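You operate a simulated robot arm through the tools that you are given. There is no shell and no other tool.

You run a simulated robot arm. Do the job below in one go: nothing can be reset, and whatever is moved stays where it is left.

## Task
Get the cured cube out of the cold sample mould and into the grey tray.
Fine: free the red clamp, slide the lid open and raise the cube with the lift knob; leave the heater off.

Only the result counts: the job must be done as asked and must still hold three seconds after the hand-in. Knocking over, shifting, dropping, spilling or breaking anything else fails it. A push-on lid holds only when it is set on centred and level and pressed home; a screw cap is set on level and turned clockwise until tight.

## Robot
A 7-joint arm with a two-finger parallel gripper, fixed in place. Base frame: the origin is on the floor under the middle of its stand, x ahead of it, y to its left, z up; the work surface is at about z = 0.82. Readings come in m, degrees, newtons and seconds.
With the tool pointing down near the work surface it reaches from about 0.3 to 0.7 m from the base axis. Its first joint turns from -66.0 to 66.0 degrees. Payload 1.57 kg.
Tool frame: the origin (TCP) lies between the finger pads and is the grasp point; the fingertips stand 0.03 m ahead of it; z points along the fingers, y is the line along which they close. The gripper opens to 0.11 m. The fingers are 0.024 m wide and 0.012 m thick; the gripper's body (0.048 by 0.112 m) begins 0.078 m behind the TCP.
Orientation is told as [roll, pitch, yaw] about the base's x, y, z axes, in that order, counted from this pose: with the fingers straight down and closing along the base's y, the tool's x points along the base's -x, its y along +y and its z along -z.

## Interface
- The arm moves only by the tool arm_command. Its argument "increments" is a list of rows, each a list of 6 numbers: the shift along the tool's x, y, z in units of 20 mm (1.0 is 20 mm), then the turn, a rotation vector about the tool's x, y, z in units of 5 degrees (1.0 is 5 degrees). In form: [[dx, dy, dz, ax, ay, az], ...]. A call has 1 to 20 rows; each row shifts and turns the commanded pose from where the row before left it, along the tool's axes as they then stand. "fingers" is the gripper command, from -1 (shut) to 1 (fully open), values between in proportion, set as the call begins (left out, the last holds). A call with a number of a shift or a turn outside -1 to 1 is refused whole. A row lasts 0.2 s, in which the tool goes at most 0.05 m and 8.6 degrees; a call with a longer step from one row to the next is refused whole, and so is a gripper value outside its range. Where a pose cannot be reached the arm comes as near as it can. A force on the tool above 40 N (or 10 N above the force at the start of the call, whichever is more), or a blocked arm, ends the call early, and 0.2 s more pass. The fingers move at their own pace (about 0.108 m/s each) and stop on an object; they squeeze with about 43 N. The grip force told is the motor's: it shows also when the fingers shut on nothing. Time passes only in rows, and 0.2 s behind the last, so rows that do not move let the fingers close. It gives the time, the measured TCP pose, the force on the tool (base axes), the opening and the grip force at its end, in the units of the frame above (readings bear some noise), with the torque about the TCP (base axes, N m) and any sound that the robot's microphone picked up.
- Cameras (640 x 400 px; columns grow to the right, rows downward): "scene" is fixed at [0.1603, -0.3876, 1.3996]; the picture's right is [0.82, -0.57, 0.00], its down [-0.35, -0.50, -0.80] and it looks along [0.46, 0.65, -0.60] (base axes); focal length 315 px, centre (320, 200). "wrist" rides on the gripper at [0.07, 0.016, -0.141] in the tool frame; the picture's right is [-0.23, 0.97, 0.00], its down [-0.86, -0.20, -0.48] and it looks along [-0.47, -0.11, 0.88] (tool axes); focal length 222 px, centre (320, 200). There is no depth. A picture from a camera that has moved, and an enlarged one, comes with that camera's place and axes in the base frame and with its lens.
- grab_frame(camera): a new picture of that camera. No time passes.
- inspect(camera, box): a new picture of the part [left, top, right, bottom] of that camera's present view, enlarged. No time passes.
- finish_job(): hands the job in; it is judged then, once.

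Places have to be worked out from the pictures, the camera data and where the tool is seen. Open the gripper and draw the arm clear of the work before you hand the job in, unless the task says otherwise.

The tools are called after "Emit:" by a JSON object that holds its "op" and its "data". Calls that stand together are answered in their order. arm_command: Moves the arm, as the interface text tells. Its arguments: {"type":"object","properties":{"increments":{"type":"array","items":{"type":"array","items":{"type":"number"}}},"fingers":{"type":"number"}},"required":["increments"]} The other tools are called the same way: grab_frame (camera) takes a picture; inspect (camera, box) takes an enlarged picture of a part of a camera's view; finish_job () hands the job in.

At the start:

```text
clock: 0.0
position: [0.4653, 0.1354, 1.1099]
ee_rot: [0.0, 0.0, 0.0]
wrist_force: [0.2, 0.5, 0.1]
wrist_torque: [0.02, 0.0, 0.01]
width: 0.1103
grasp_force: 0.1
```

scene: 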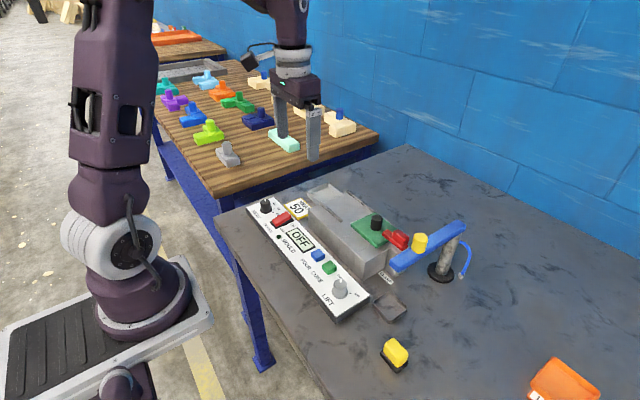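
wrist: 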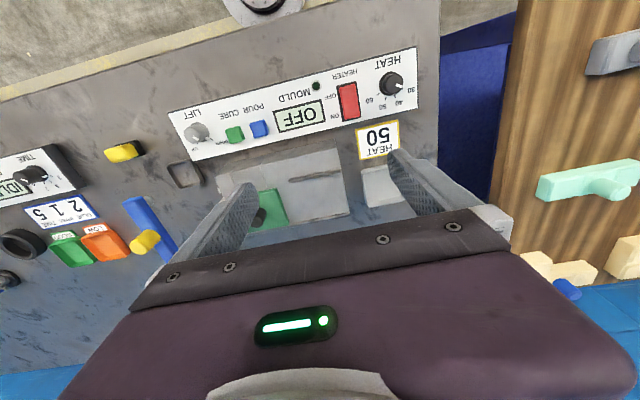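

I'll start by looking closely at the mould and its panel in both cameras before moving anything.

Emit:
{"op": "inspect", "data": {"camera": "scene", "box": [230, 170, 430, 330]}}

Emit:
{"op": "inspect", "data": {"camera": "scene", "box": [340, 200, 500, 300]}}

Emit:
{"op": "inspect", "data": {"camera": "wrist", "box": [100, 40, 440, 260]}}

Emit:
{"op": "inspect", "data": {"camera": "scene", "box": [320, 260, 480, 380]}}

```text
2.50 times, centred on (330, 250) of scene
camera zoom: at [0.1603, -0.3876, 1.3996], right [0.82, -0.57, 0.0], down [-0.35, -0.5, -0.8], along [0.46, 0.65, -0.6], focal length 788 px, centre (295, 75)
```

zoom: 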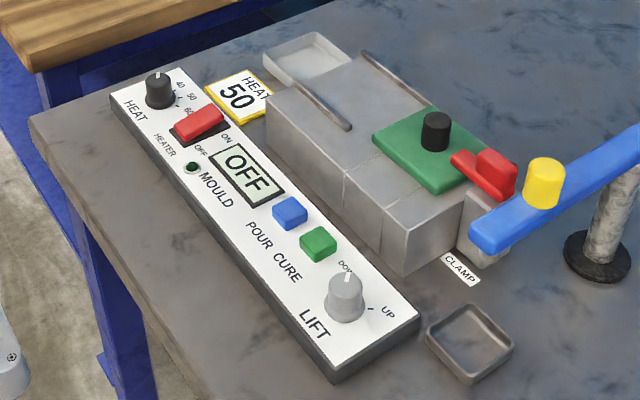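

```text
4.00 times, centred on (420, 250) of scene
camera zoom: at [0.1603, -0.3876, 1.3996], right [0.82, -0.57, 0.0], down [-0.35, -0.5, -0.8], along [0.46, 0.65, -0.6], focal length 1260 px, centre (-80, 0)
```

zoom: 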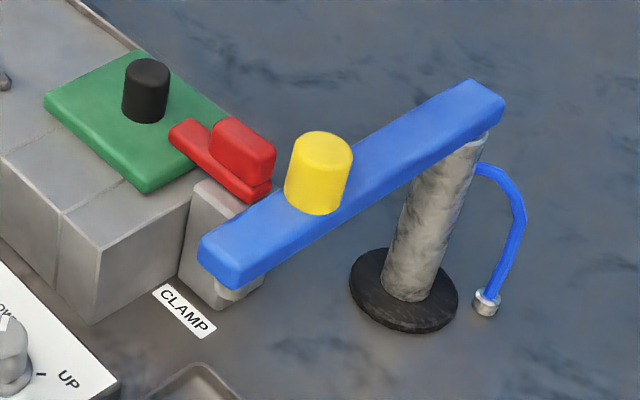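

```text
1.82 times, centred on (270, 150) of wrist
camera zoom: at [0.3956, 0.1502, 1.252], right [0.23, 0.97, 0.0], down [0.86, -0.2, 0.48], along [0.47, -0.11, -0.88], focal length 404 px, centre (411, 291)
```

zoom: 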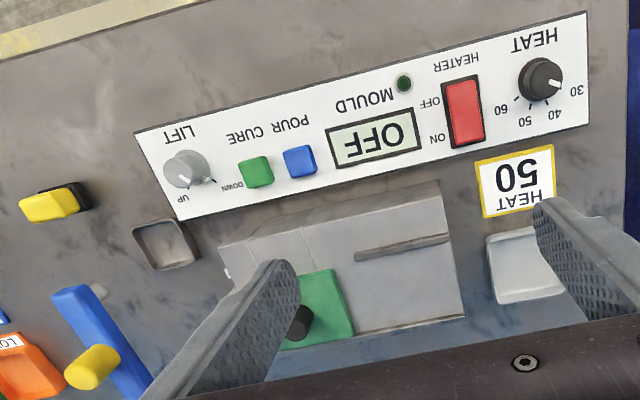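

```text
3.33 times, centred on (400, 320) of scene
camera zoom: at [0.1603, -0.3876, 1.3996], right [0.82, -0.57, 0.0], down [-0.35, -0.5, -0.8], along [0.46, 0.65, -0.6], focal length 1050 px, centre (53, -200)
```

zoom: 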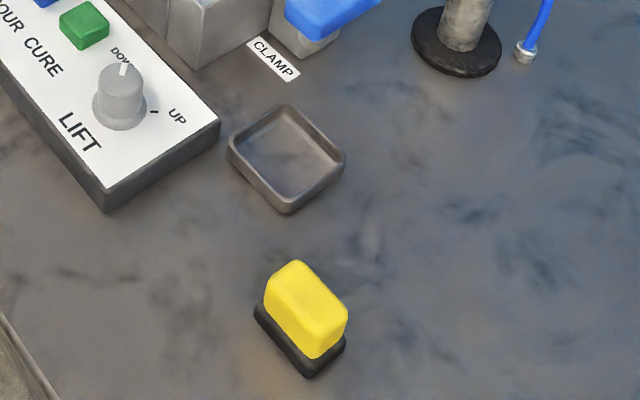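

The mould's lid knob is at about (0.589, -0.009, 0.91). The clamp is near (0.61, -0.065), the lift knob near (0.43, -0.077), and the dark grey tray near (0.504, -0.153). I'll slide the arm toward -y, staying high, to get a second view of the clamp and tray.

Emit:
{"op": "arm_command", "data": {"increments": [[0.5, -1, 0, 0, 0, 0], [0.5, -1, 0, 0, 0, 0], [0.5, -1, 0, 0, 0, 0], [0.5, -1, 0, 0, 0, 0], [0, -1, 0, 0, 0, 0], [0, -1, 0, 0, 0, 0], [0, -1, 0, 0, 0, 0], [0, -1, 0, 0, 0, 0], [0, -1, 0, 0, 0, 0]], "fingers": 1}}

Emit:
{"op": "grab_frame", "data": {"camera": "wrist"}}

Emit:
{"op": "grab_frame", "data": {"camera": "scene"}}

```text
clock: 2.0
position: [0.4255, -0.0466, 1.1096]
ee_rot: [0.0, 0.0, 0.0]
wrist_force: [-0.5, 0.0, 0.3]
wrist_torque: [-0.01, -0.02, -0.01]
width: 0.1099
grasp_force: 0.0
```

```text
taken
camera wrist: at [0.3553, -0.0297, 1.2524], right [0.23, 0.97, 0.0], down [0.86, -0.2, 0.48], along [0.47, -0.11, -0.88], focal length 222 px, centre (320, 200)
```

wrist: 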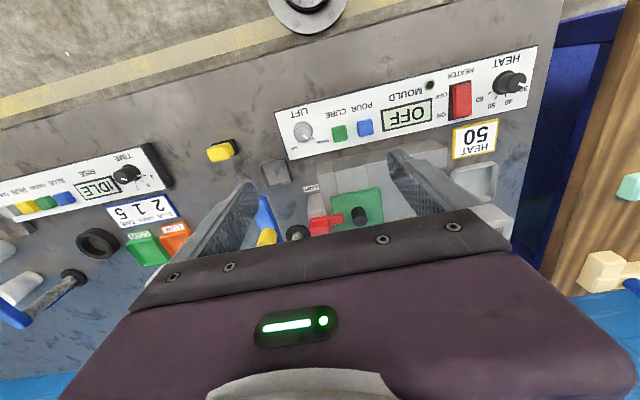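

```text
taken
```

scene: 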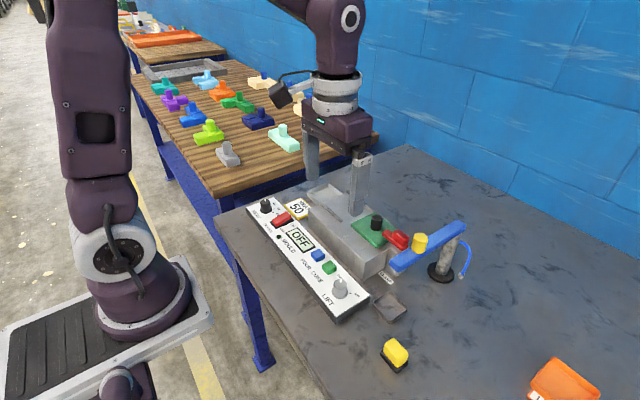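

Emit:
{"op": "inspect", "data": {"camera": "wrist", "box": [230, 120, 450, 260]}}

Emit:
{"op": "inspect", "data": {"camera": "wrist", "box": [0, 120, 240, 280]}}

Emit:
{"op": "inspect", "data": {"camera": "scene", "box": [250, 160, 410, 270]}}

```text
2.86 times, centred on (340, 190) of wrist
camera zoom: at [0.3553, -0.0297, 1.2524], right [0.23, 0.97, 0.0], down [0.86, -0.2, 0.48], along [0.47, -0.11, -0.88], focal length 635 px, centre (263, 229)
```

zoom: 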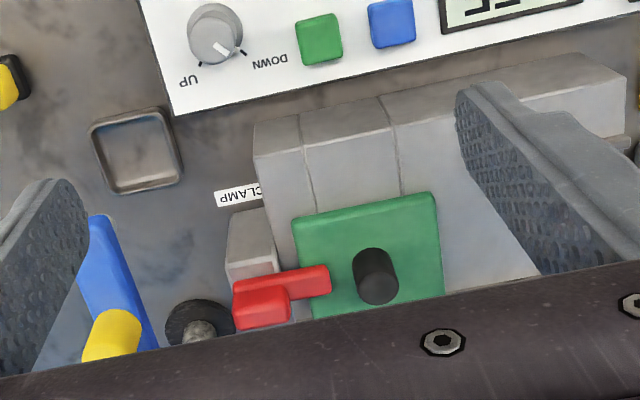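

```text
2.50 times, centred on (120, 200) of wrist
camera zoom: at [0.3553, -0.0297, 1.2524], right [0.23, 0.97, 0.0], down [0.86, -0.2, 0.48], along [0.47, -0.11, -0.88], focal length 555 px, centre (820, 200)
```

zoom: 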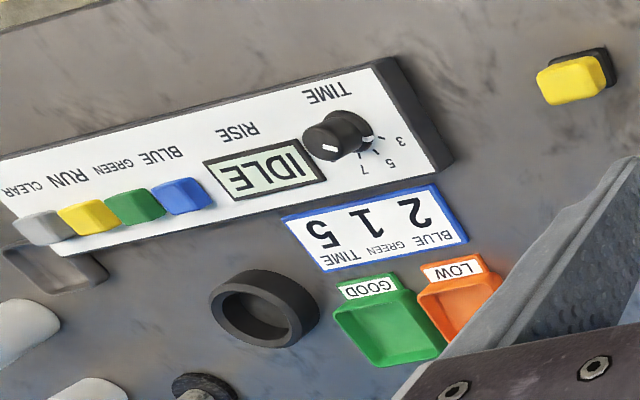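

```text
3.64 times, centred on (330, 215) of scene
camera zoom: at [0.1603, -0.3876, 1.3996], right [0.82, -0.57, 0.0], down [-0.35, -0.5, -0.8], along [0.46, 0.65, -0.6], focal length 1146 px, centre (284, 146)
```

zoom: 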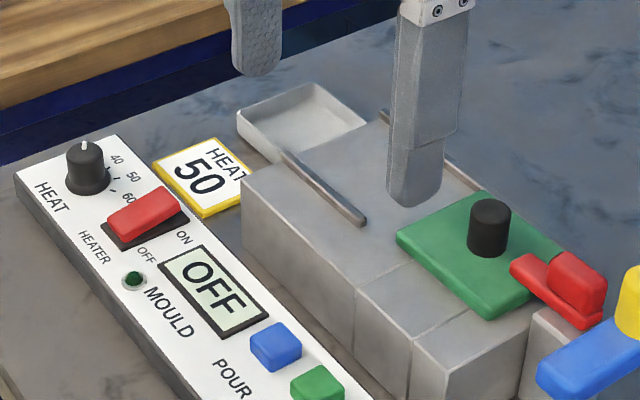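

There are two candidate trays: a small dark one by the lift end and a lighter one at the heat end. I'll look closer at both, and at the neighbouring bench, before choosing.

Emit:
{"op": "inspect", "data": {"camera": "wrist", "box": [420, 110, 560, 230]}}

Emit:
{"op": "inspect", "data": {"camera": "scene", "box": [280, 170, 400, 245]}}

Emit:
{"op": "arm_command", "data": {"increments": [[0, 1, -0.5, 0, 0, 0], [0, 1, -0.5, 0, 0, 0], [0, 1, -0.5, 0, 0, 0], [0, 1, 0, 0, 0, 0], [0, 1, 0, 0, 0, 0], [0, 1, 0, 0, 0, 0], [0, 1, 0, 0, 0, 0], [0, 1, 0, 0, 0, 0], [0, 1, 0, 0, 0, 0], [0, 1, 0, 0, 0, 0], [0, 1, 0, 0, 0, 0], [0, 1, 0, 0, 0, 0], [0, 1, 0, 0, 0, 0]], "fingers": 1}}

Emit:
{"op": "grab_frame", "data": {"camera": "wrist"}}

```text
3.33 times, centred on (490, 170) of wrist
camera zoom: at [0.3553, -0.0297, 1.2524], right [0.23, 0.97, 0.0], down [0.86, -0.2, 0.48], along [0.47, -0.11, -0.88], focal length 740 px, centre (-247, 300)
```

zoom: 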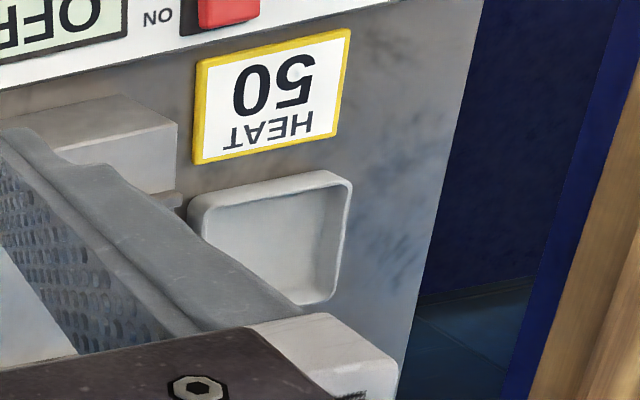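

```text
5.33 times, centred on (340, 208) of scene
camera zoom: at [0.1603, -0.3876, 1.3996], right [0.82, -0.57, 0.0], down [-0.35, -0.5, -0.8], along [0.46, 0.65, -0.6], focal length 1680 px, centre (213, 160)
```

zoom: 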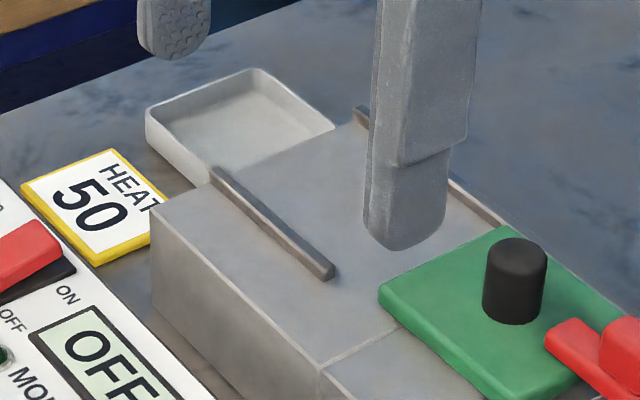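

```text
clock: 4.8
position: [0.4252, 0.2136, 1.1384]
ee_rot: [0.0, 0.0, 0.0]
wrist_force: [-0.5, 0.7, -0.8]
wrist_torque: [0.01, -0.01, 0.02]
width: 0.1099
grasp_force: 0.1
```

```text
taken
camera wrist: at [0.3559, 0.2301, 1.2809], right [0.23, 0.97, 0.0], down [0.86, -0.2, 0.48], along [0.47, -0.11, -0.88], focal length 222 px, centre (320, 200)
```

wrist: 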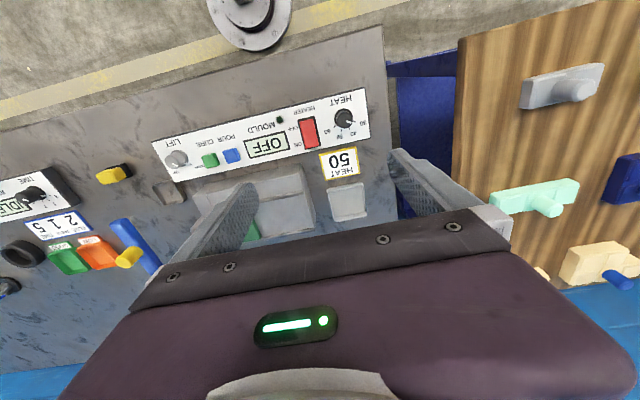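

Emit:
{"op": "inspect", "data": {"camera": "wrist", "box": [140, 130, 400, 260]}}

Emit:
{"op": "inspect", "data": {"camera": "scene", "box": [270, 165, 430, 265]}}

Emit:
{"op": "grab_frame", "data": {"camera": "scene"}}

```text
2.46 times, centred on (270, 195) of wrist
camera zoom: at [0.3559, 0.2301, 1.2809], right [0.23, 0.97, 0.0], down [0.86, -0.2, 0.48], along [0.47, -0.11, -0.88], focal length 547 px, centre (443, 212)
```

zoom: 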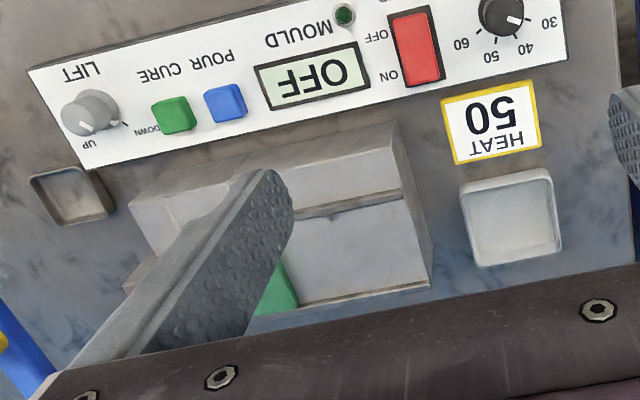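

```text
4.00 times, centred on (350, 215) of scene
camera zoom: at [0.1603, -0.3876, 1.3996], right [0.82, -0.57, 0.0], down [-0.35, -0.5, -0.8], along [0.46, 0.65, -0.6], focal length 1260 px, centre (200, 140)
```

zoom: 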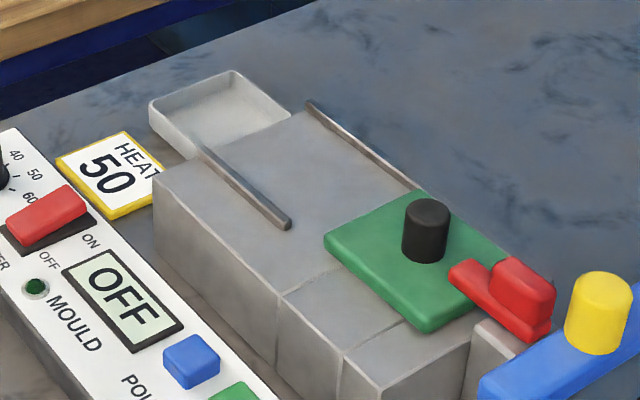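

```text
taken
```

scene: 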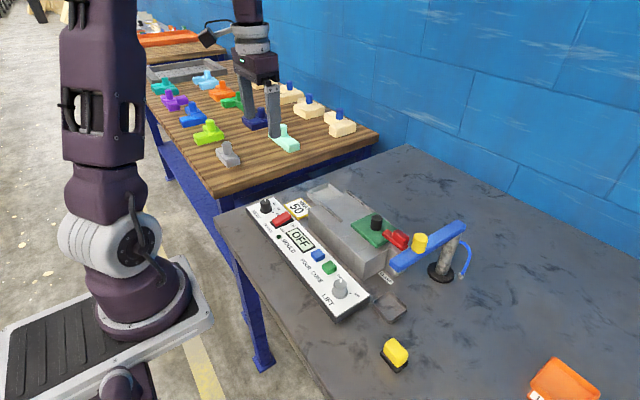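

The heat-end tray looks light grey and the other dark. I'll swing over toward -y to see how the trays at the second station look, for comparison.

Emit:
{"op": "arm_command", "data": {"increments": [[0, -1, 0, 0, 0, 0], [0, -1, 0, 0, 0, 0], [0, -1, 0, 0, 0, 0], [0, -1, 0, 0, 0, 0], [0, -1, 0, 0, 0, 0], [0, -1, 0, 0, 0, 0], [0, -1, 0, 0, 0, 0], [0, -1, 0, 0, 0, 0], [0, -1, 0, 0, 0, 0], [0, -1, 0, 0, 0, 0], [0, -1, 0, 0, 0, 0], [0, -1, 0, 0, 0, 0], [0, -1, 0, 0, 0, 0], [0, -1, 0, 0, 0, 0], [0, -1, 0, 0, 0, 0], [0, -1, 0, 0, 0, 0], [0, -1, 0, 0, 0, 0], [0, -1, 0, 0, 0, 0], [0, -1, 0, 0, 0, 0], [0, -1, 0, 0, 0, 0]], "fingers": 1}}

Emit:
{"op": "grab_frame", "data": {"camera": "wrist"}}

Emit:
{"op": "inspect", "data": {"camera": "wrist", "box": [0, 100, 240, 280]}}

Emit:
{"op": "inspect", "data": {"camera": "wrist", "box": [230, 80, 480, 240]}}

```text
clock: 9.0
position: [0.4262, -0.1848, 1.14]
ee_rot: [0.0, 0.1, 0.1]
wrist_force: [0.0, 0.5, 0.1]
wrist_torque: [0.03, 0.02, -0.02]
width: 0.1099
grasp_force: 0.1
```

```text
taken
camera wrist: at [0.3557, -0.1701, 1.2826], right [0.23, 0.97, 0.0], down [0.86, -0.2, 0.48], along [0.47, -0.11, -0.88], focal length 222 px, centre (320, 200)
```

wrist: 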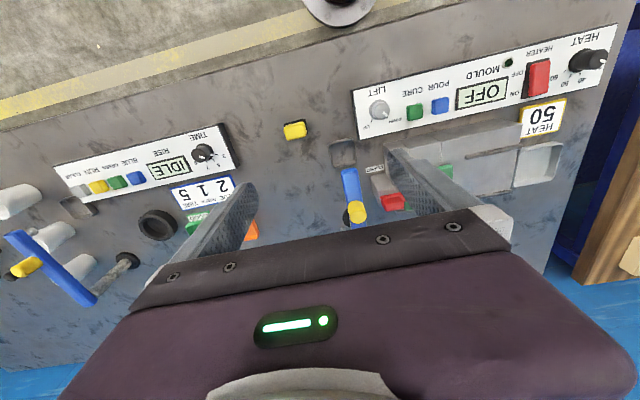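

```text
2.22 times, centred on (120, 190) of wrist
camera zoom: at [0.3557, -0.1701, 1.2826], right [0.23, 0.97, 0.0], down [0.86, -0.2, 0.48], along [0.47, -0.11, -0.88], focal length 494 px, centre (764, 222)
```

zoom: 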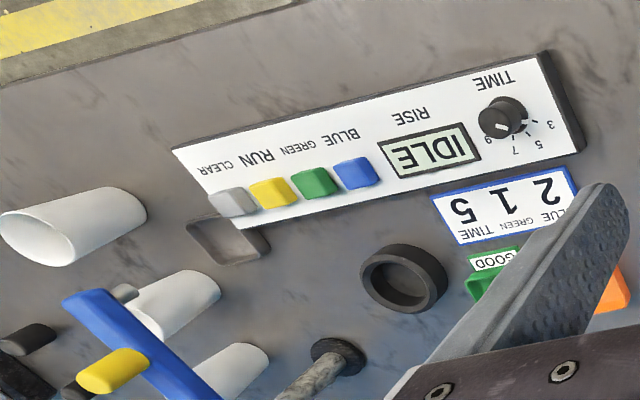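

```text
2.50 times, centred on (355, 160) of wrist
camera zoom: at [0.3557, -0.1701, 1.2826], right [0.23, 0.97, 0.0], down [0.86, -0.2, 0.48], along [0.47, -0.11, -0.88], focal length 555 px, centre (232, 300)
```

zoom: 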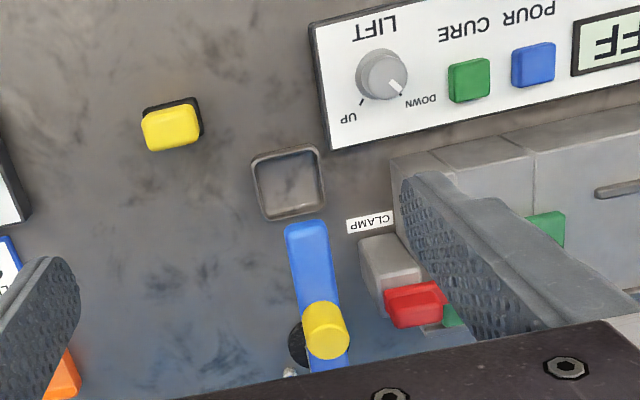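

The blue spouts at both stations park directly above the dark trays: spout tip at about (0.50, -0.15, 0.96), dark tray at (0.50, -0.154). That makes the dark ones drip trays, so the grey tray is the light one at the heat end, near (0.62, 0.23). Next I'll hover over the clamp and lid for a closer look, staying clear of the yellow spout knob (top about z = 1.0).

Emit:
{"op": "arm_command", "data": {"increments": [[-0.886, 0.964, 0, 0, 0, 0], [-0.886, 0.964, 0, 0, 0, 0], [-0.886, 0.964, 0, 0, 0, 0], [-0.886, 0.964, 0, 0, 0, 0], [-0.886, 0.964, 0, 0, 0, 0], [-0.886, 0.964, 0, 0, 0, 0], [-0.886, 0.964, 0, 0, 0, 0], [0, 0, 1, 0, 0, 0], [0, 0, 1, 0, 0, 0], [0, 0, 1, 0, 0, 0], [0, 0, 1, 0, 0, 0]], "fingers": 1}}

Emit:
{"op": "grab_frame", "data": {"camera": "wrist"}}

Emit:
{"op": "inspect", "data": {"camera": "wrist", "box": [200, 60, 440, 220]}}

Emit:
{"op": "grab_frame", "data": {"camera": "scene"}}

```text
clock: 11.4
position: [0.5526, -0.0499, 1.0581]
ee_rot: [0.0, 0.0, -0.1]
wrist_force: [-0.9, 0.2, 0.2]
wrist_torque: [-0.03, 0.04, -0.04]
width: 0.11
grasp_force: 0.1
```

```text
taken
camera wrist: at [0.4817, -0.034, 1.1998], right [0.23, 0.97, 0.0], down [0.85, -0.2, 0.48], along [0.47, -0.11, -0.88], focal length 222 px, centre (320, 200)
```

wrist: 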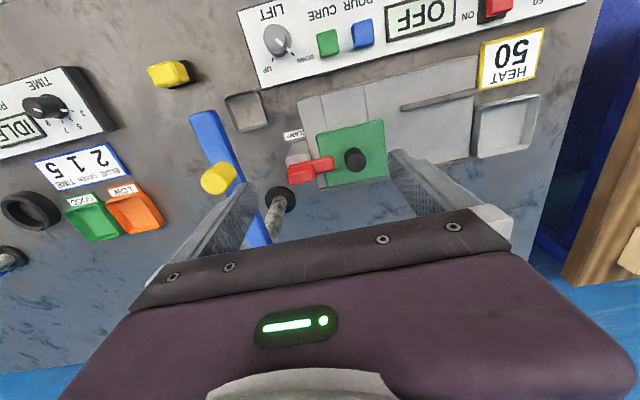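

```text
2.50 times, centred on (320, 140) of wrist
camera zoom: at [0.4817, -0.034, 1.1998], right [0.23, 0.97, 0.0], down [0.85, -0.2, 0.48], along [0.47, -0.11, -0.88], focal length 555 px, centre (320, 350)
```

zoom: 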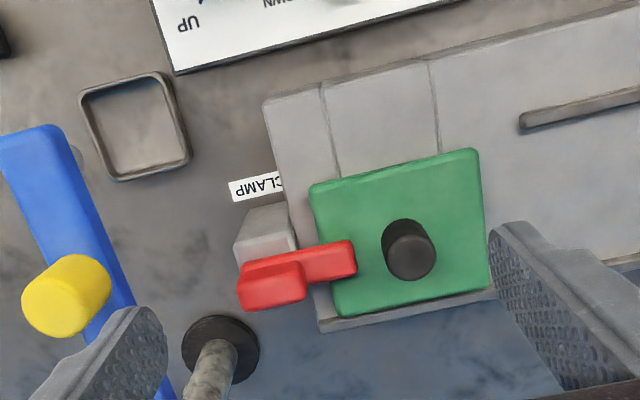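

```text
taken
```

scene: 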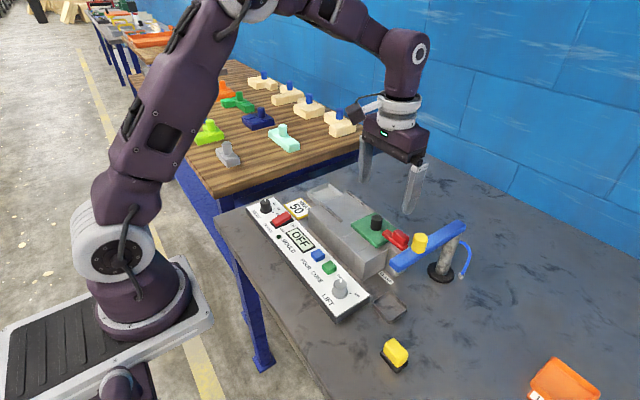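

Now a tight zoom on the clamp from both cameras to see how its bar and handle are built.

Emit:
{"op": "inspect", "data": {"camera": "wrist", "box": [272, 120, 372, 190]}}

Emit:
{"op": "inspect", "data": {"camera": "scene", "box": [365, 215, 435, 290]}}

Emit:
{"op": "inspect", "data": {"camera": "scene", "box": [300, 180, 420, 255]}}

```text
5.71 times, centred on (322, 155) of wrist
camera zoom: at [0.4817, -0.034, 1.1998], right [0.23, 0.97, 0.0], down [0.85, -0.2, 0.48], along [0.47, -0.11, -0.88], focal length 1269 px, centre (309, 457)
```

zoom: 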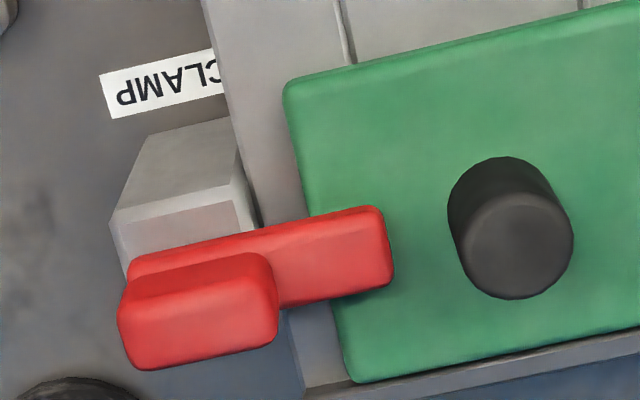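

```text
5.33 times, centred on (400, 252) of scene
camera zoom: at [0.1603, -0.3876, 1.3996], right [0.82, -0.57, 0.0], down [-0.35, -0.5, -0.8], along [0.46, 0.65, -0.6], focal length 1680 px, centre (-107, -80)
```

zoom: 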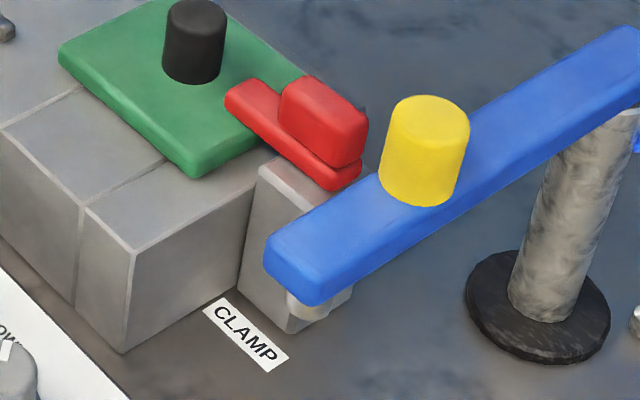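

```text
5.33 times, centred on (360, 218) of scene
camera zoom: at [0.1603, -0.3876, 1.3996], right [0.82, -0.57, 0.0], down [-0.35, -0.5, -0.8], along [0.46, 0.65, -0.6], focal length 1680 px, centre (107, 107)
```

zoom: 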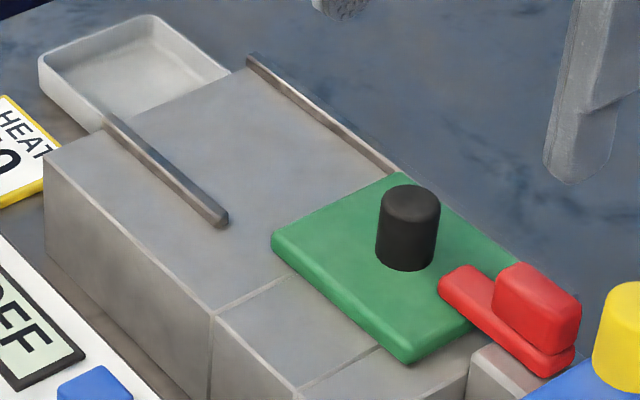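

The red clamp has a bar, top about z = 0.905, running from its post at (0.588, -0.09) onto the lid edge. Its handle block is centred at (0.588, -0.085) with its top at about 0.93. I'll half close the fingers to clear the blue spout arm and hover just above the handle to check alignment.

Emit:
{"op": "arm_command", "data": {"increments": [[-0.885, -0.88, 0, 0, 0, 0], [-0.885, -0.88, 0, 0, 0, 0], [0, 0, 0.9, 0, 0, 0], [0, 0, 0.9, 0, 0, 0], [0, 0, 0.9, 0, 0, 0], [0, 0, 0.9, 0, 0, 0]], "fingers": -0.05}}

Emit:
{"op": "grab_frame", "data": {"camera": "wrist"}}

Emit:
{"op": "inspect", "data": {"camera": "wrist", "box": [260, 110, 400, 200]}}

Emit:
{"op": "inspect", "data": {"camera": "scene", "box": [340, 160, 480, 290]}}

```text
clock: 12.8
position: [0.5847, -0.0856, 0.987]
ee_rot: [0.0, 0.0, 0.1]
wrist_force: [0.9, -1.2, -1.0]
wrist_torque: [0.0, -0.01, 0.02]
width: 0.0522
grasp_force: 0.0
```

```text
taken
camera wrist: at [0.515, -0.0698, 1.1302], right [0.23, 0.97, 0.0], down [0.85, -0.2, 0.48], along [0.47, -0.11, -0.88], focal length 222 px, centre (320, 200)
```

wrist: 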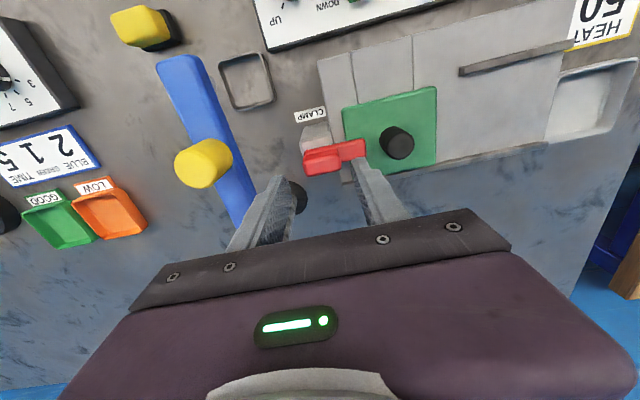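

```text
4.44 times, centred on (330, 155) of wrist
camera zoom: at [0.515, -0.0698, 1.1302], right [0.23, 0.97, 0.0], down [0.85, -0.2, 0.48], along [0.47, -0.11, -0.88], focal length 987 px, centre (276, 400)
```

zoom: 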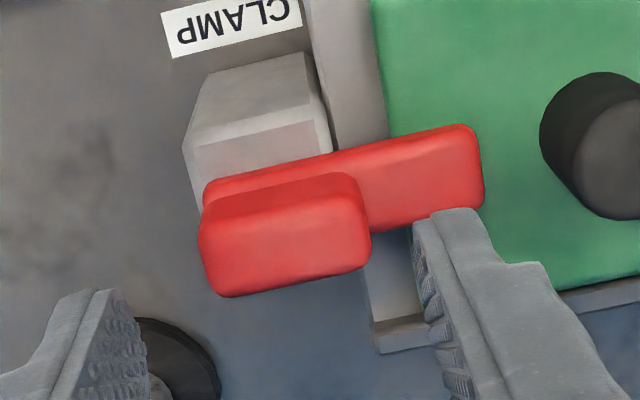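

```text
3.08 times, centred on (410, 225) of scene
camera zoom: at [0.1603, -0.3876, 1.3996], right [0.82, -0.57, 0.0], down [-0.35, -0.5, -0.8], along [0.46, 0.65, -0.6], focal length 969 px, centre (43, 123)
```

zoom: 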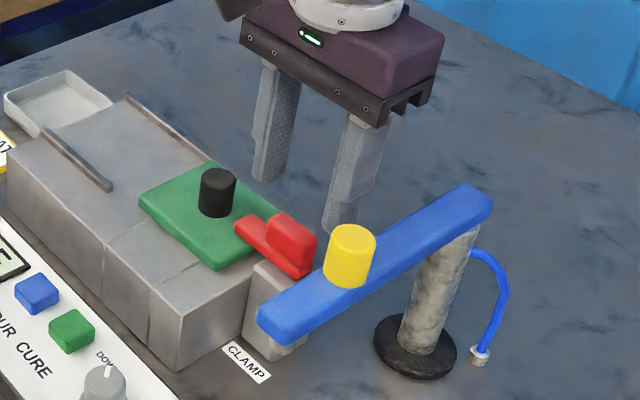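

The fingers straddle the handle in y with clearance on both sides. I'll lower until the tips are just above the bar (about z = 0.911) and close on the handle.

Emit:
{"op": "arm_command", "data": {"increments": [[-0.12, 0.05, 0.8, 0, 0, 0], [0, 0, 0.8, 0, 0, 0], [0, 0, 0.7, 0, 0, 0], [0, 0, 0, 0, 0, 0]], "fingers": -0.05}}

Emit:
{"op": "inspect", "data": {"camera": "wrist", "box": [250, 110, 390, 200]}}

Emit:
{"op": "inspect", "data": {"camera": "scene", "box": [350, 190, 450, 270]}}

```text
clock: 13.8
position: [0.5876, -0.0839, 0.9407]
ee_rot: [-0.1, 0.0, 0.0]
wrist_force: [0.2, -1.1, 0.7]
wrist_torque: [0.0, -0.01, -0.02]
width: 0.0524
grasp_force: 0.1
```

```text
4.44 times, centred on (320, 155) of wrist
camera zoom: at [0.517, -0.0682, 1.0843], right [0.23, 0.97, 0.0], down [0.86, -0.2, 0.48], along [0.47, -0.11, -0.88], focal length 987 px, centre (320, 400)
```

zoom: 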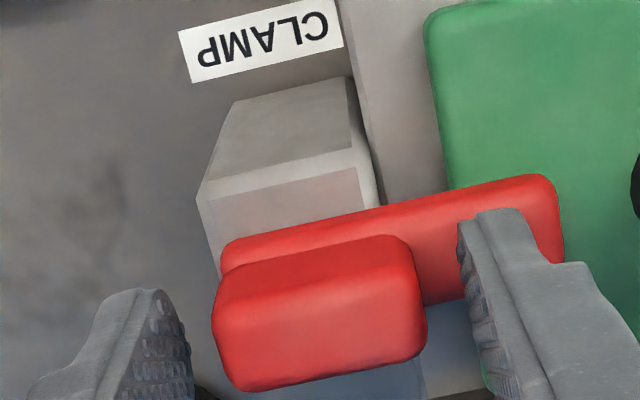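

```text
5.00 times, centred on (400, 230) of scene
camera zoom: at [0.1603, -0.3876, 1.3996], right [0.82, -0.57, 0.0], down [-0.35, -0.5, -0.8], along [0.46, 0.65, -0.6], focal length 1575 px, centre (-80, 50)
```

zoom: 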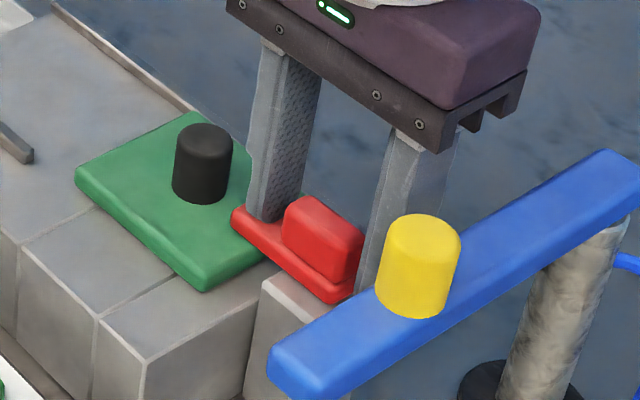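

The fingers sit neatly on either side of the handle, so I'll close on it.

Emit:
{"op": "arm_command", "data": {"increments": [[0, 0, 0, 0, 0, 0], [0, 0, 0, 0, 0, 0], [0, 0, 0, 0, 0, 0]], "fingers": -1}}

Emit:
{"op": "inspect", "data": {"camera": "wrist", "box": [250, 110, 390, 200]}}

```text
clock: 14.6
position: [0.5868, -0.0831, 0.9418]
ee_rot: [0.1, 0.0, 0.0]
wrist_force: [0.3, 3.5, -3.6]
wrist_torque: [0.09, -0.22, 0.01]
width: 0.0356
grasp_force: 42.3
```

```text
4.44 times, centred on (320, 155) of wrist
camera zoom: at [0.517, -0.0679, 1.0843], right [0.23, 0.97, 0.0], down [0.86, -0.2, 0.48], along [0.47, -0.11, -0.88], focal length 987 px, centre (320, 400)
```

zoom: 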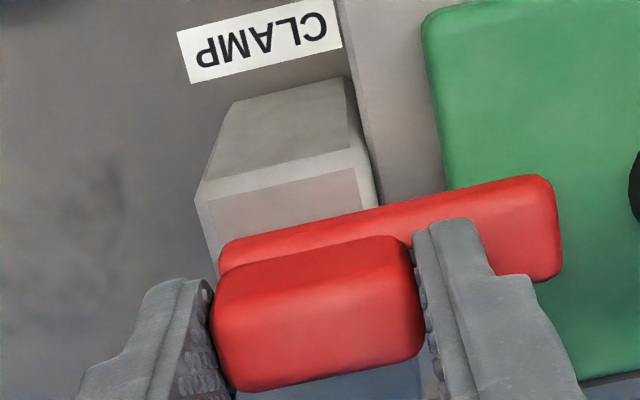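

The handle is gripped at 35.6 mm wide. I'll test with a small pull in -y (6 mm) to see whether the clamp slides.

Emit:
{"op": "arm_command", "data": {"increments": [[0, -0.1, 0, 0, 0, 0], [0, -0.1, 0, 0, 0, 0], [0, -0.1, 0, 0, 0, 0]]}}

Emit:
{"op": "inspect", "data": {"camera": "wrist", "box": [250, 110, 390, 200]}}

```text
clock: 15.4
position: [0.5869, -0.0843, 0.9415]
ee_rot: [0.6, -0.1, 0.3]
wrist_force: [-1.2, 6.6, 4.3]
wrist_torque: [-0.87, 0.09, -0.02]
width: 0.0357
grasp_force: 42.7
stopped in row 3: the force on the tool passed its limit at 43 N (the readings are from after the stop); the commanded pose is now the measured one
```

```text
4.44 times, centred on (320, 155) of wrist
camera zoom: at [0.5171, -0.0698, 1.0844], right [0.22, 0.97, 0.01], down [0.86, -0.2, 0.48], along [0.47, -0.1, -0.88], focal length 987 px, centre (320, 400)
```

zoom: 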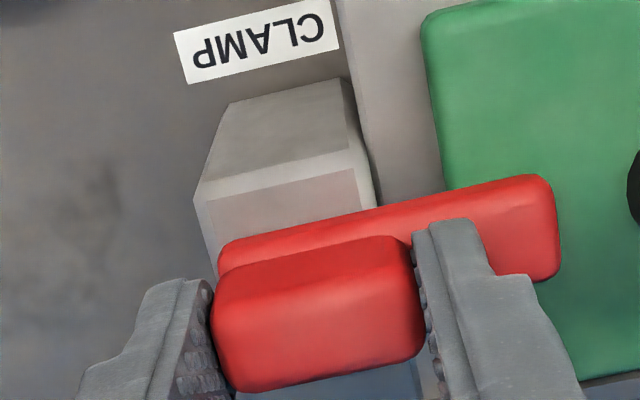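

It doesn't slide in -y: the force limit tripped after about 1 mm. I'll test a small twist about the vertical instead.

Emit:
{"op": "arm_command", "data": {"increments": [[0, 0, 0, 0, 0, 0.3], [0, 0, 0, 0, 0, 0.3], [0, 0, 0, 0, 0, 0.3], [0, 0, 0, 0, 0, 0]]}}

Emit:
{"op": "inspect", "data": {"camera": "wrist", "box": [250, 110, 390, 200]}}

```text
clock: 16.4
position: [0.5874, -0.0848, 0.9424]
ee_rot: [0.5, 0.1, -4.1]
wrist_force: [-10.0, 12.4, 10.0]
wrist_torque: [-0.91, -0.12, 1.27]
width: 0.0356
grasp_force: 43.4
```

```text
4.44 times, centred on (320, 155) of wrist
camera zoom: at [0.5189, -0.0643, 1.0845], right [0.3, 0.95, 0.01], down [0.84, -0.27, 0.47], along [0.46, -0.13, -0.88], focal length 987 px, centre (320, 400)
```

zoom: 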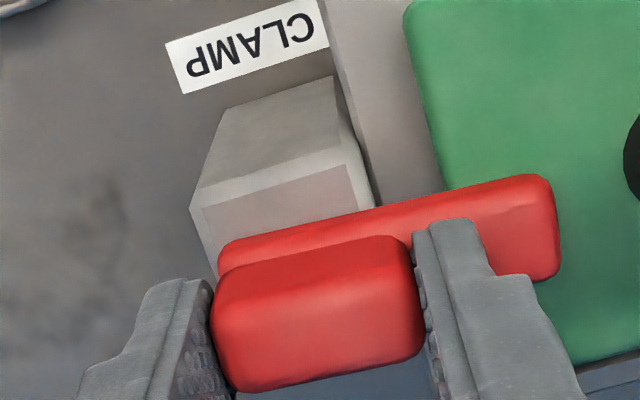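

The background turned relative to the held clamp, so it appears to swivel clockwise with moderate torque (1.27 N m). I'll continue in small steps and watch the readings.

Emit:
{"op": "arm_command", "data": {"increments": [[0, 0, 0, 0, 0, 0.4], [0, 0, 0, 0, 0, 0.4], [0, 0, 0, 0, 0, 0.4], [0, 0, 0, 0, 0, 0.4], [0, 0, 0, 0, 0, 0]]}}

Emit:
{"op": "inspect", "data": {"camera": "wrist", "box": [250, 110, 390, 200]}}

Emit:
{"op": "inspect", "data": {"camera": "scene", "box": [350, 190, 450, 270]}}

```text
clock: 17.6
position: [0.5877, -0.0838, 0.9413]
ee_rot: [0.5, 0.1, -12.4]
wrist_force: [-3.8, 14.7, 5.3]
wrist_torque: [-0.3, 0.07, 1.36]
width: 0.0379
grasp_force: 43.6
```

```text
4.44 times, centred on (320, 155) of wrist
camera zoom: at [0.5223, -0.0552, 1.0843], right [0.43, 0.9, 0.01], down [0.79, -0.38, 0.47], along [0.43, -0.2, -0.88], focal length 987 px, centre (320, 400)
```

zoom: 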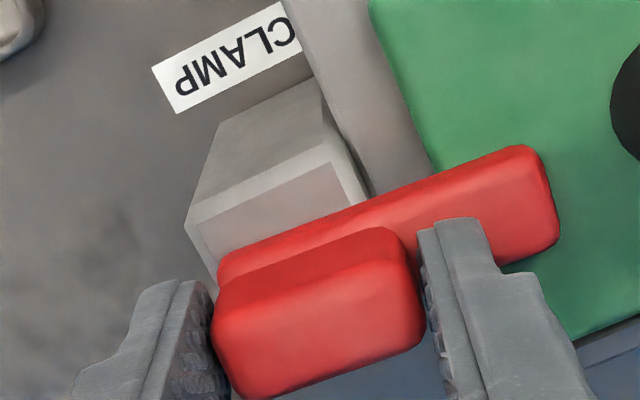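

```text
5.00 times, centred on (400, 230) of scene
camera zoom: at [0.1601, -0.3872, 1.3997], right [0.82, -0.57, 0.0], down [-0.35, -0.5, -0.8], along [0.46, 0.65, -0.61], focal length 1575 px, centre (-80, 50)
```

zoom: 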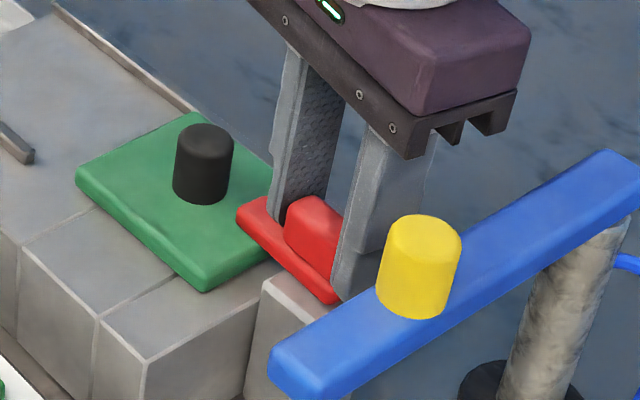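

The grip widened to 37.9 mm and the bar stayed put against the lid, so the clamp isn't turning clockwise; the fingers are just twisting on the handle. I'll rotate back and test a little counter-clockwise.

Emit:
{"op": "arm_command", "data": {"increments": [[0, 0, 0, 0, 0, -0.5], [0, 0, 0, 0, 0, -0.5], [0, 0, 0, 0, 0, -0.5], [0, 0, 0, 0, 0, -0.5], [0, 0, 0, 0, 0, -0.48], [0, 0, 0, 0, 0, 0]]}}

Emit:
{"op": "arm_command", "data": {"increments": [[0, 0, 0, 0, 0, -0.3], [0, 0, 0, 0, 0, -0.3], [0, 0, 0, 0, 0, -0.3], [0, 0, 0, 0, 0, -0.3], [0, 0, 0, 0, 0, 0]]}}

Emit:
{"op": "inspect", "data": {"camera": "wrist", "box": [250, 110, 390, 200]}}

Emit:
{"op": "inspect", "data": {"camera": "scene", "box": [350, 190, 450, 270]}}

```text
clock: 19.0
position: [0.5868, -0.0832, 0.9419]
ee_rot: [0.5, 0.2, 0.1]
wrist_force: [-11.5, 16.4, 8.8]
wrist_torque: [-0.18, 0.26, -0.09]
width: 0.0377
grasp_force: 43.6
```

```text
clock: 20.2
position: [0.5864, -0.085, 0.9413]
ee_rot: [0.5, 0.0, 6.1]
wrist_force: [-16.9, 16.7, 7.9]
wrist_torque: [-0.44, 0.57, -0.03]
width: 0.0377
grasp_force: 43.4
```

```text
4.44 times, centred on (320, 155) of wrist
camera zoom: at [0.515, -0.0768, 1.0842], right [0.12, 0.99, 0.01], down [0.87, -0.11, 0.48], along [0.47, -0.05, -0.88], focal length 987 px, centre (320, 400)
```

zoom: 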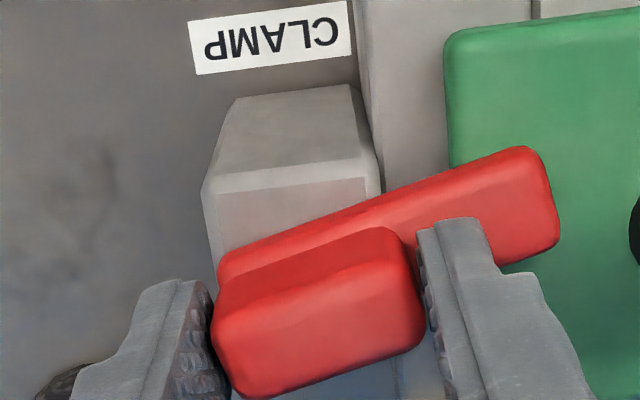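

```text
5.00 times, centred on (400, 230) of scene
camera zoom: at [0.1597, -0.3871, 1.3998], right [0.82, -0.57, 0.0], down [-0.35, -0.5, -0.8], along [0.46, 0.65, -0.61], focal length 1575 px, centre (-80, 50)
```

zoom: 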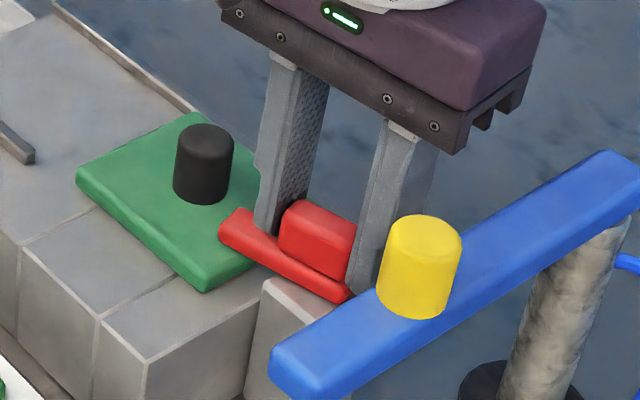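

Counter-clockwise works: the bar's free end moved toward -x and the torque dropped. I'll keep turning that way, easing slightly along the side force (about -17 N in x, +17 N in y) to follow the pivot.

Emit:
{"op": "arm_command", "data": {"increments": [[0.05, 0.05, 0, 0, 0, -0.5], [0.04, 0.03, 0, 0, 0, -0.5], [0.03, 0.02, 0, 0, 0, -0.5], [0.02, 0, 0, 0, 0, -0.5], [0.02, 0, 0, 0, 0, -0.5], [0, 0, 0, 0, 0, 0]]}}

Emit:
{"op": "inspect", "data": {"camera": "wrist", "box": [250, 110, 390, 200]}}

Emit:
{"op": "inspect", "data": {"camera": "scene", "box": [350, 190, 450, 270]}}

```text
clock: 21.6
position: [0.5853, -0.0848, 0.9428]
ee_rot: [0.4, -0.2, 18.6]
wrist_force: [12.4, 3.2, -5.8]
wrist_torque: [-0.53, -0.49, 0.04]
width: 0.0379
grasp_force: 44.3
```

```text
4.44 times, centred on (320, 155) of wrist
camera zoom: at [0.5132, -0.092, 1.0838], right [-0.1, 1.0, 0.01], down [0.87, 0.08, 0.48], along [0.48, 0.05, -0.88], focal length 987 px, centre (320, 400)
```

zoom: 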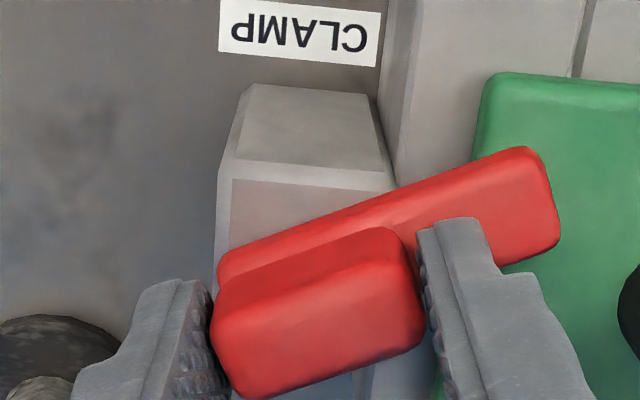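

```text
5.00 times, centred on (400, 230) of scene
camera zoom: at [0.1607, -0.3876, 1.3995], right [0.82, -0.57, 0.0], down [-0.35, -0.5, -0.8], along [0.46, 0.65, -0.61], focal length 1575 px, centre (-80, 50)
```

zoom: 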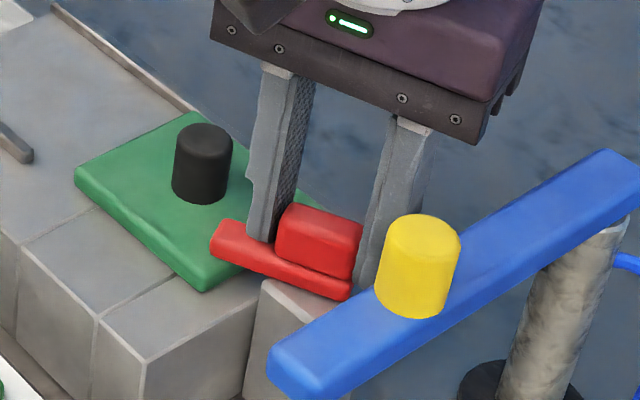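

Clamp is now at roughly 26° counter-clockwise, with the gripper following nearly about its own axis. Continuing the turn with a small correction for the +12 N in x.

Emit:
{"op": "arm_command", "data": {"increments": [[-0.04, 0, 0, 0, 0, -0.5], [-0.02, 0, 0, 0, 0, -0.5], [0, 0, 0, 0, 0, -0.5], [0, 0, 0, 0, 0, -0.5], [0, 0, 0, 0, 0, -0.5], [0, 0, 0, 0, 0, -0.5], [0, 0, 0, 0, 0, 0]]}}

Emit:
{"op": "inspect", "data": {"camera": "scene", "box": [350, 190, 450, 270]}}

```text
clock: 23.2
position: [0.5841, -0.0835, 0.9419]
ee_rot: [0.4, -0.2, 33.7]
wrist_force: [-3.9, -12.1, 11.5]
wrist_torque: [-1.18, 0.2, -0.01]
width: 0.0374
grasp_force: 43.8
```

```text
5.00 times, centred on (400, 230) of scene
camera zoom: at [0.16, -0.3879, 1.3995], right [0.82, -0.57, 0.0], down [-0.35, -0.5, -0.8], along [0.46, 0.65, -0.6], focal length 1575 px, centre (-80, 50)
```

zoom: 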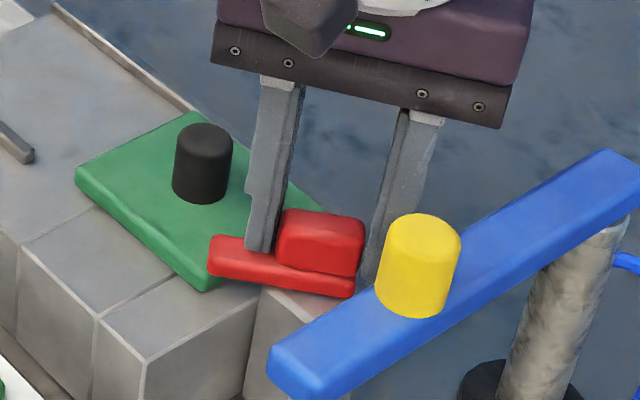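

Clamp now around 42°. I'll ease 1–2 mm along -y and up to relieve the readings and keep turning.

Emit:
{"op": "arm_command", "data": {"increments": [[0.03, -0.04, -0.04, 0, 0, -0.5], [0, 0, 0, 0, 0, -0.5], [0, 0, 0, 0, 0, -0.5], [0, 0, 0, 0, 0, -0.5], [0, 0, 0, 0, 0, -0.5], [0, 0, 0, 0, 0, -0.5], [0, 0, 0, 0, 0, 0]]}}

Emit:
{"op": "inspect", "data": {"camera": "scene", "box": [350, 190, 450, 270]}}

```text
clock: 24.8
position: [0.5827, -0.0856, 0.9418]
ee_rot: [0.5, -0.3, 48.7]
wrist_force: [-15.3, -5.8, -23.1]
wrist_torque: [-0.63, -0.18, -0.03]
width: 0.0376
grasp_force: 43.9
```

```text
5.00 times, centred on (400, 230) of scene
camera zoom: at [0.1603, -0.3878, 1.3995], right [0.82, -0.57, 0.0], down [-0.35, -0.5, -0.8], along [0.46, 0.65, -0.6], focal length 1575 px, centre (-80, 50)
```

zoom: 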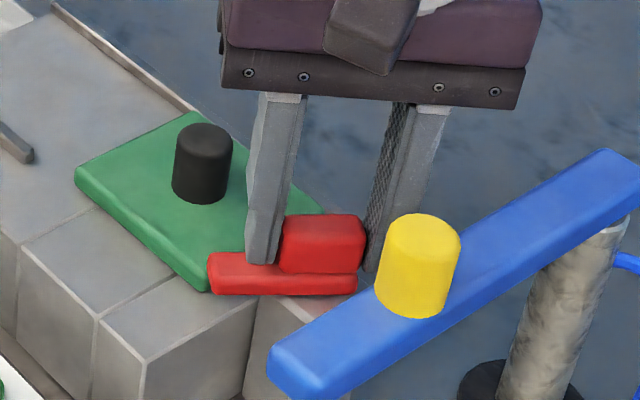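

Turning smoothly, with the clamp near 57°. I'll correct for the downward and -x pull and continue.

Emit:
{"op": "arm_command", "data": {"increments": [[0.06, 0.03, 0.04, 0, 0, -0.5], [0.02, 0, 0, 0, 0, -0.5], [0.02, 0, 0, 0, 0, -0.5], [0.02, 0, 0, 0, 0, -0.5], [0.02, 0, 0, 0, 0, -0.5], [0.02, 0, 0, 0, 0, -0.5], [0, 0, 0, 0, 0, 0]]}}

Emit:
{"op": "inspect", "data": {"camera": "scene", "box": [350, 190, 450, 270]}}

```text
clock: 26.4
position: [0.5821, -0.0848, 0.9417]
ee_rot: [0.2, -0.7, 63.7]
wrist_force: [-15.3, 15.5, -0.4]
wrist_torque: [0.45, 0.09, -0.03]
width: 0.0376
grasp_force: 43.6
```

```text
5.00 times, centred on (400, 230) of scene
camera zoom: at [0.1599, -0.3872, 1.3997], right [0.82, -0.57, 0.0], down [-0.35, -0.5, -0.8], along [0.46, 0.65, -0.6], focal length 1575 px, centre (-80, 50)
```

zoom: 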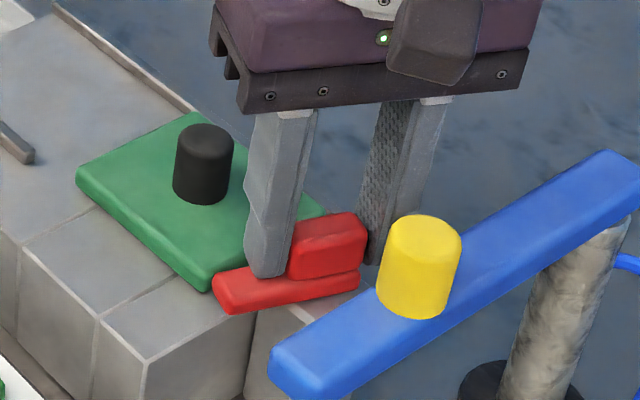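

Clamp near 72°. A bit further to about 88–90° so it's well clear of the lid.

Emit:
{"op": "arm_command", "data": {"increments": [[-0.03, 0.06, 0, 0, 0, -0.5], [0, 0.02, 0, 0, 0, -0.5], [0, 0, 0, 0, 0, -0.5], [0, 0, 0, 0, 0, -0.5], [0, 0, 0, 0, 0, -0.5], [0, 0, 0, 0, 0, -0.5], [0, 0, 0, 0, 0, 0]]}}

Emit:
{"op": "inspect", "data": {"camera": "scene", "box": [350, 190, 450, 270]}}

Emit:
{"op": "inspect", "data": {"camera": "wrist", "box": [220, 90, 400, 200]}}

```text
clock: 28.0
position: [0.5812, -0.0861, 0.9421]
ee_rot: [0.3, -0.4, 78.6]
wrist_force: [-3.9, -3.3, 3.4]
wrist_torque: [-0.45, -0.11, 0.0]
width: 0.0375
grasp_force: 43.4
```

```text
5.00 times, centred on (400, 230) of scene
camera zoom: at [0.1601, -0.3877, 1.3996], right [0.82, -0.57, 0.0], down [-0.35, -0.5, -0.8], along [0.46, 0.65, -0.6], focal length 1575 px, centre (-80, 50)
```

zoom: 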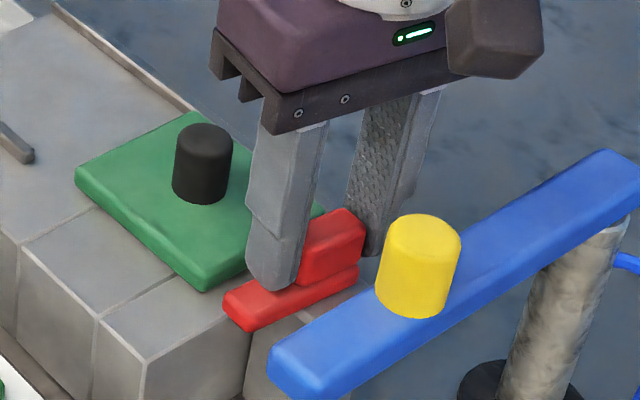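

```text
3.56 times, centred on (310, 145) of wrist
camera zoom: at [0.5517, -0.152, 1.0837], right [-0.91, 0.42, 0.0], down [0.36, 0.8, 0.48], along [0.2, 0.44, -0.88], focal length 790 px, centre (356, 396)
```

zoom: 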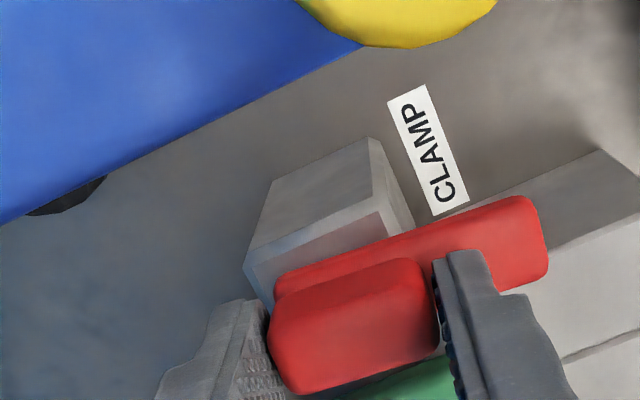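

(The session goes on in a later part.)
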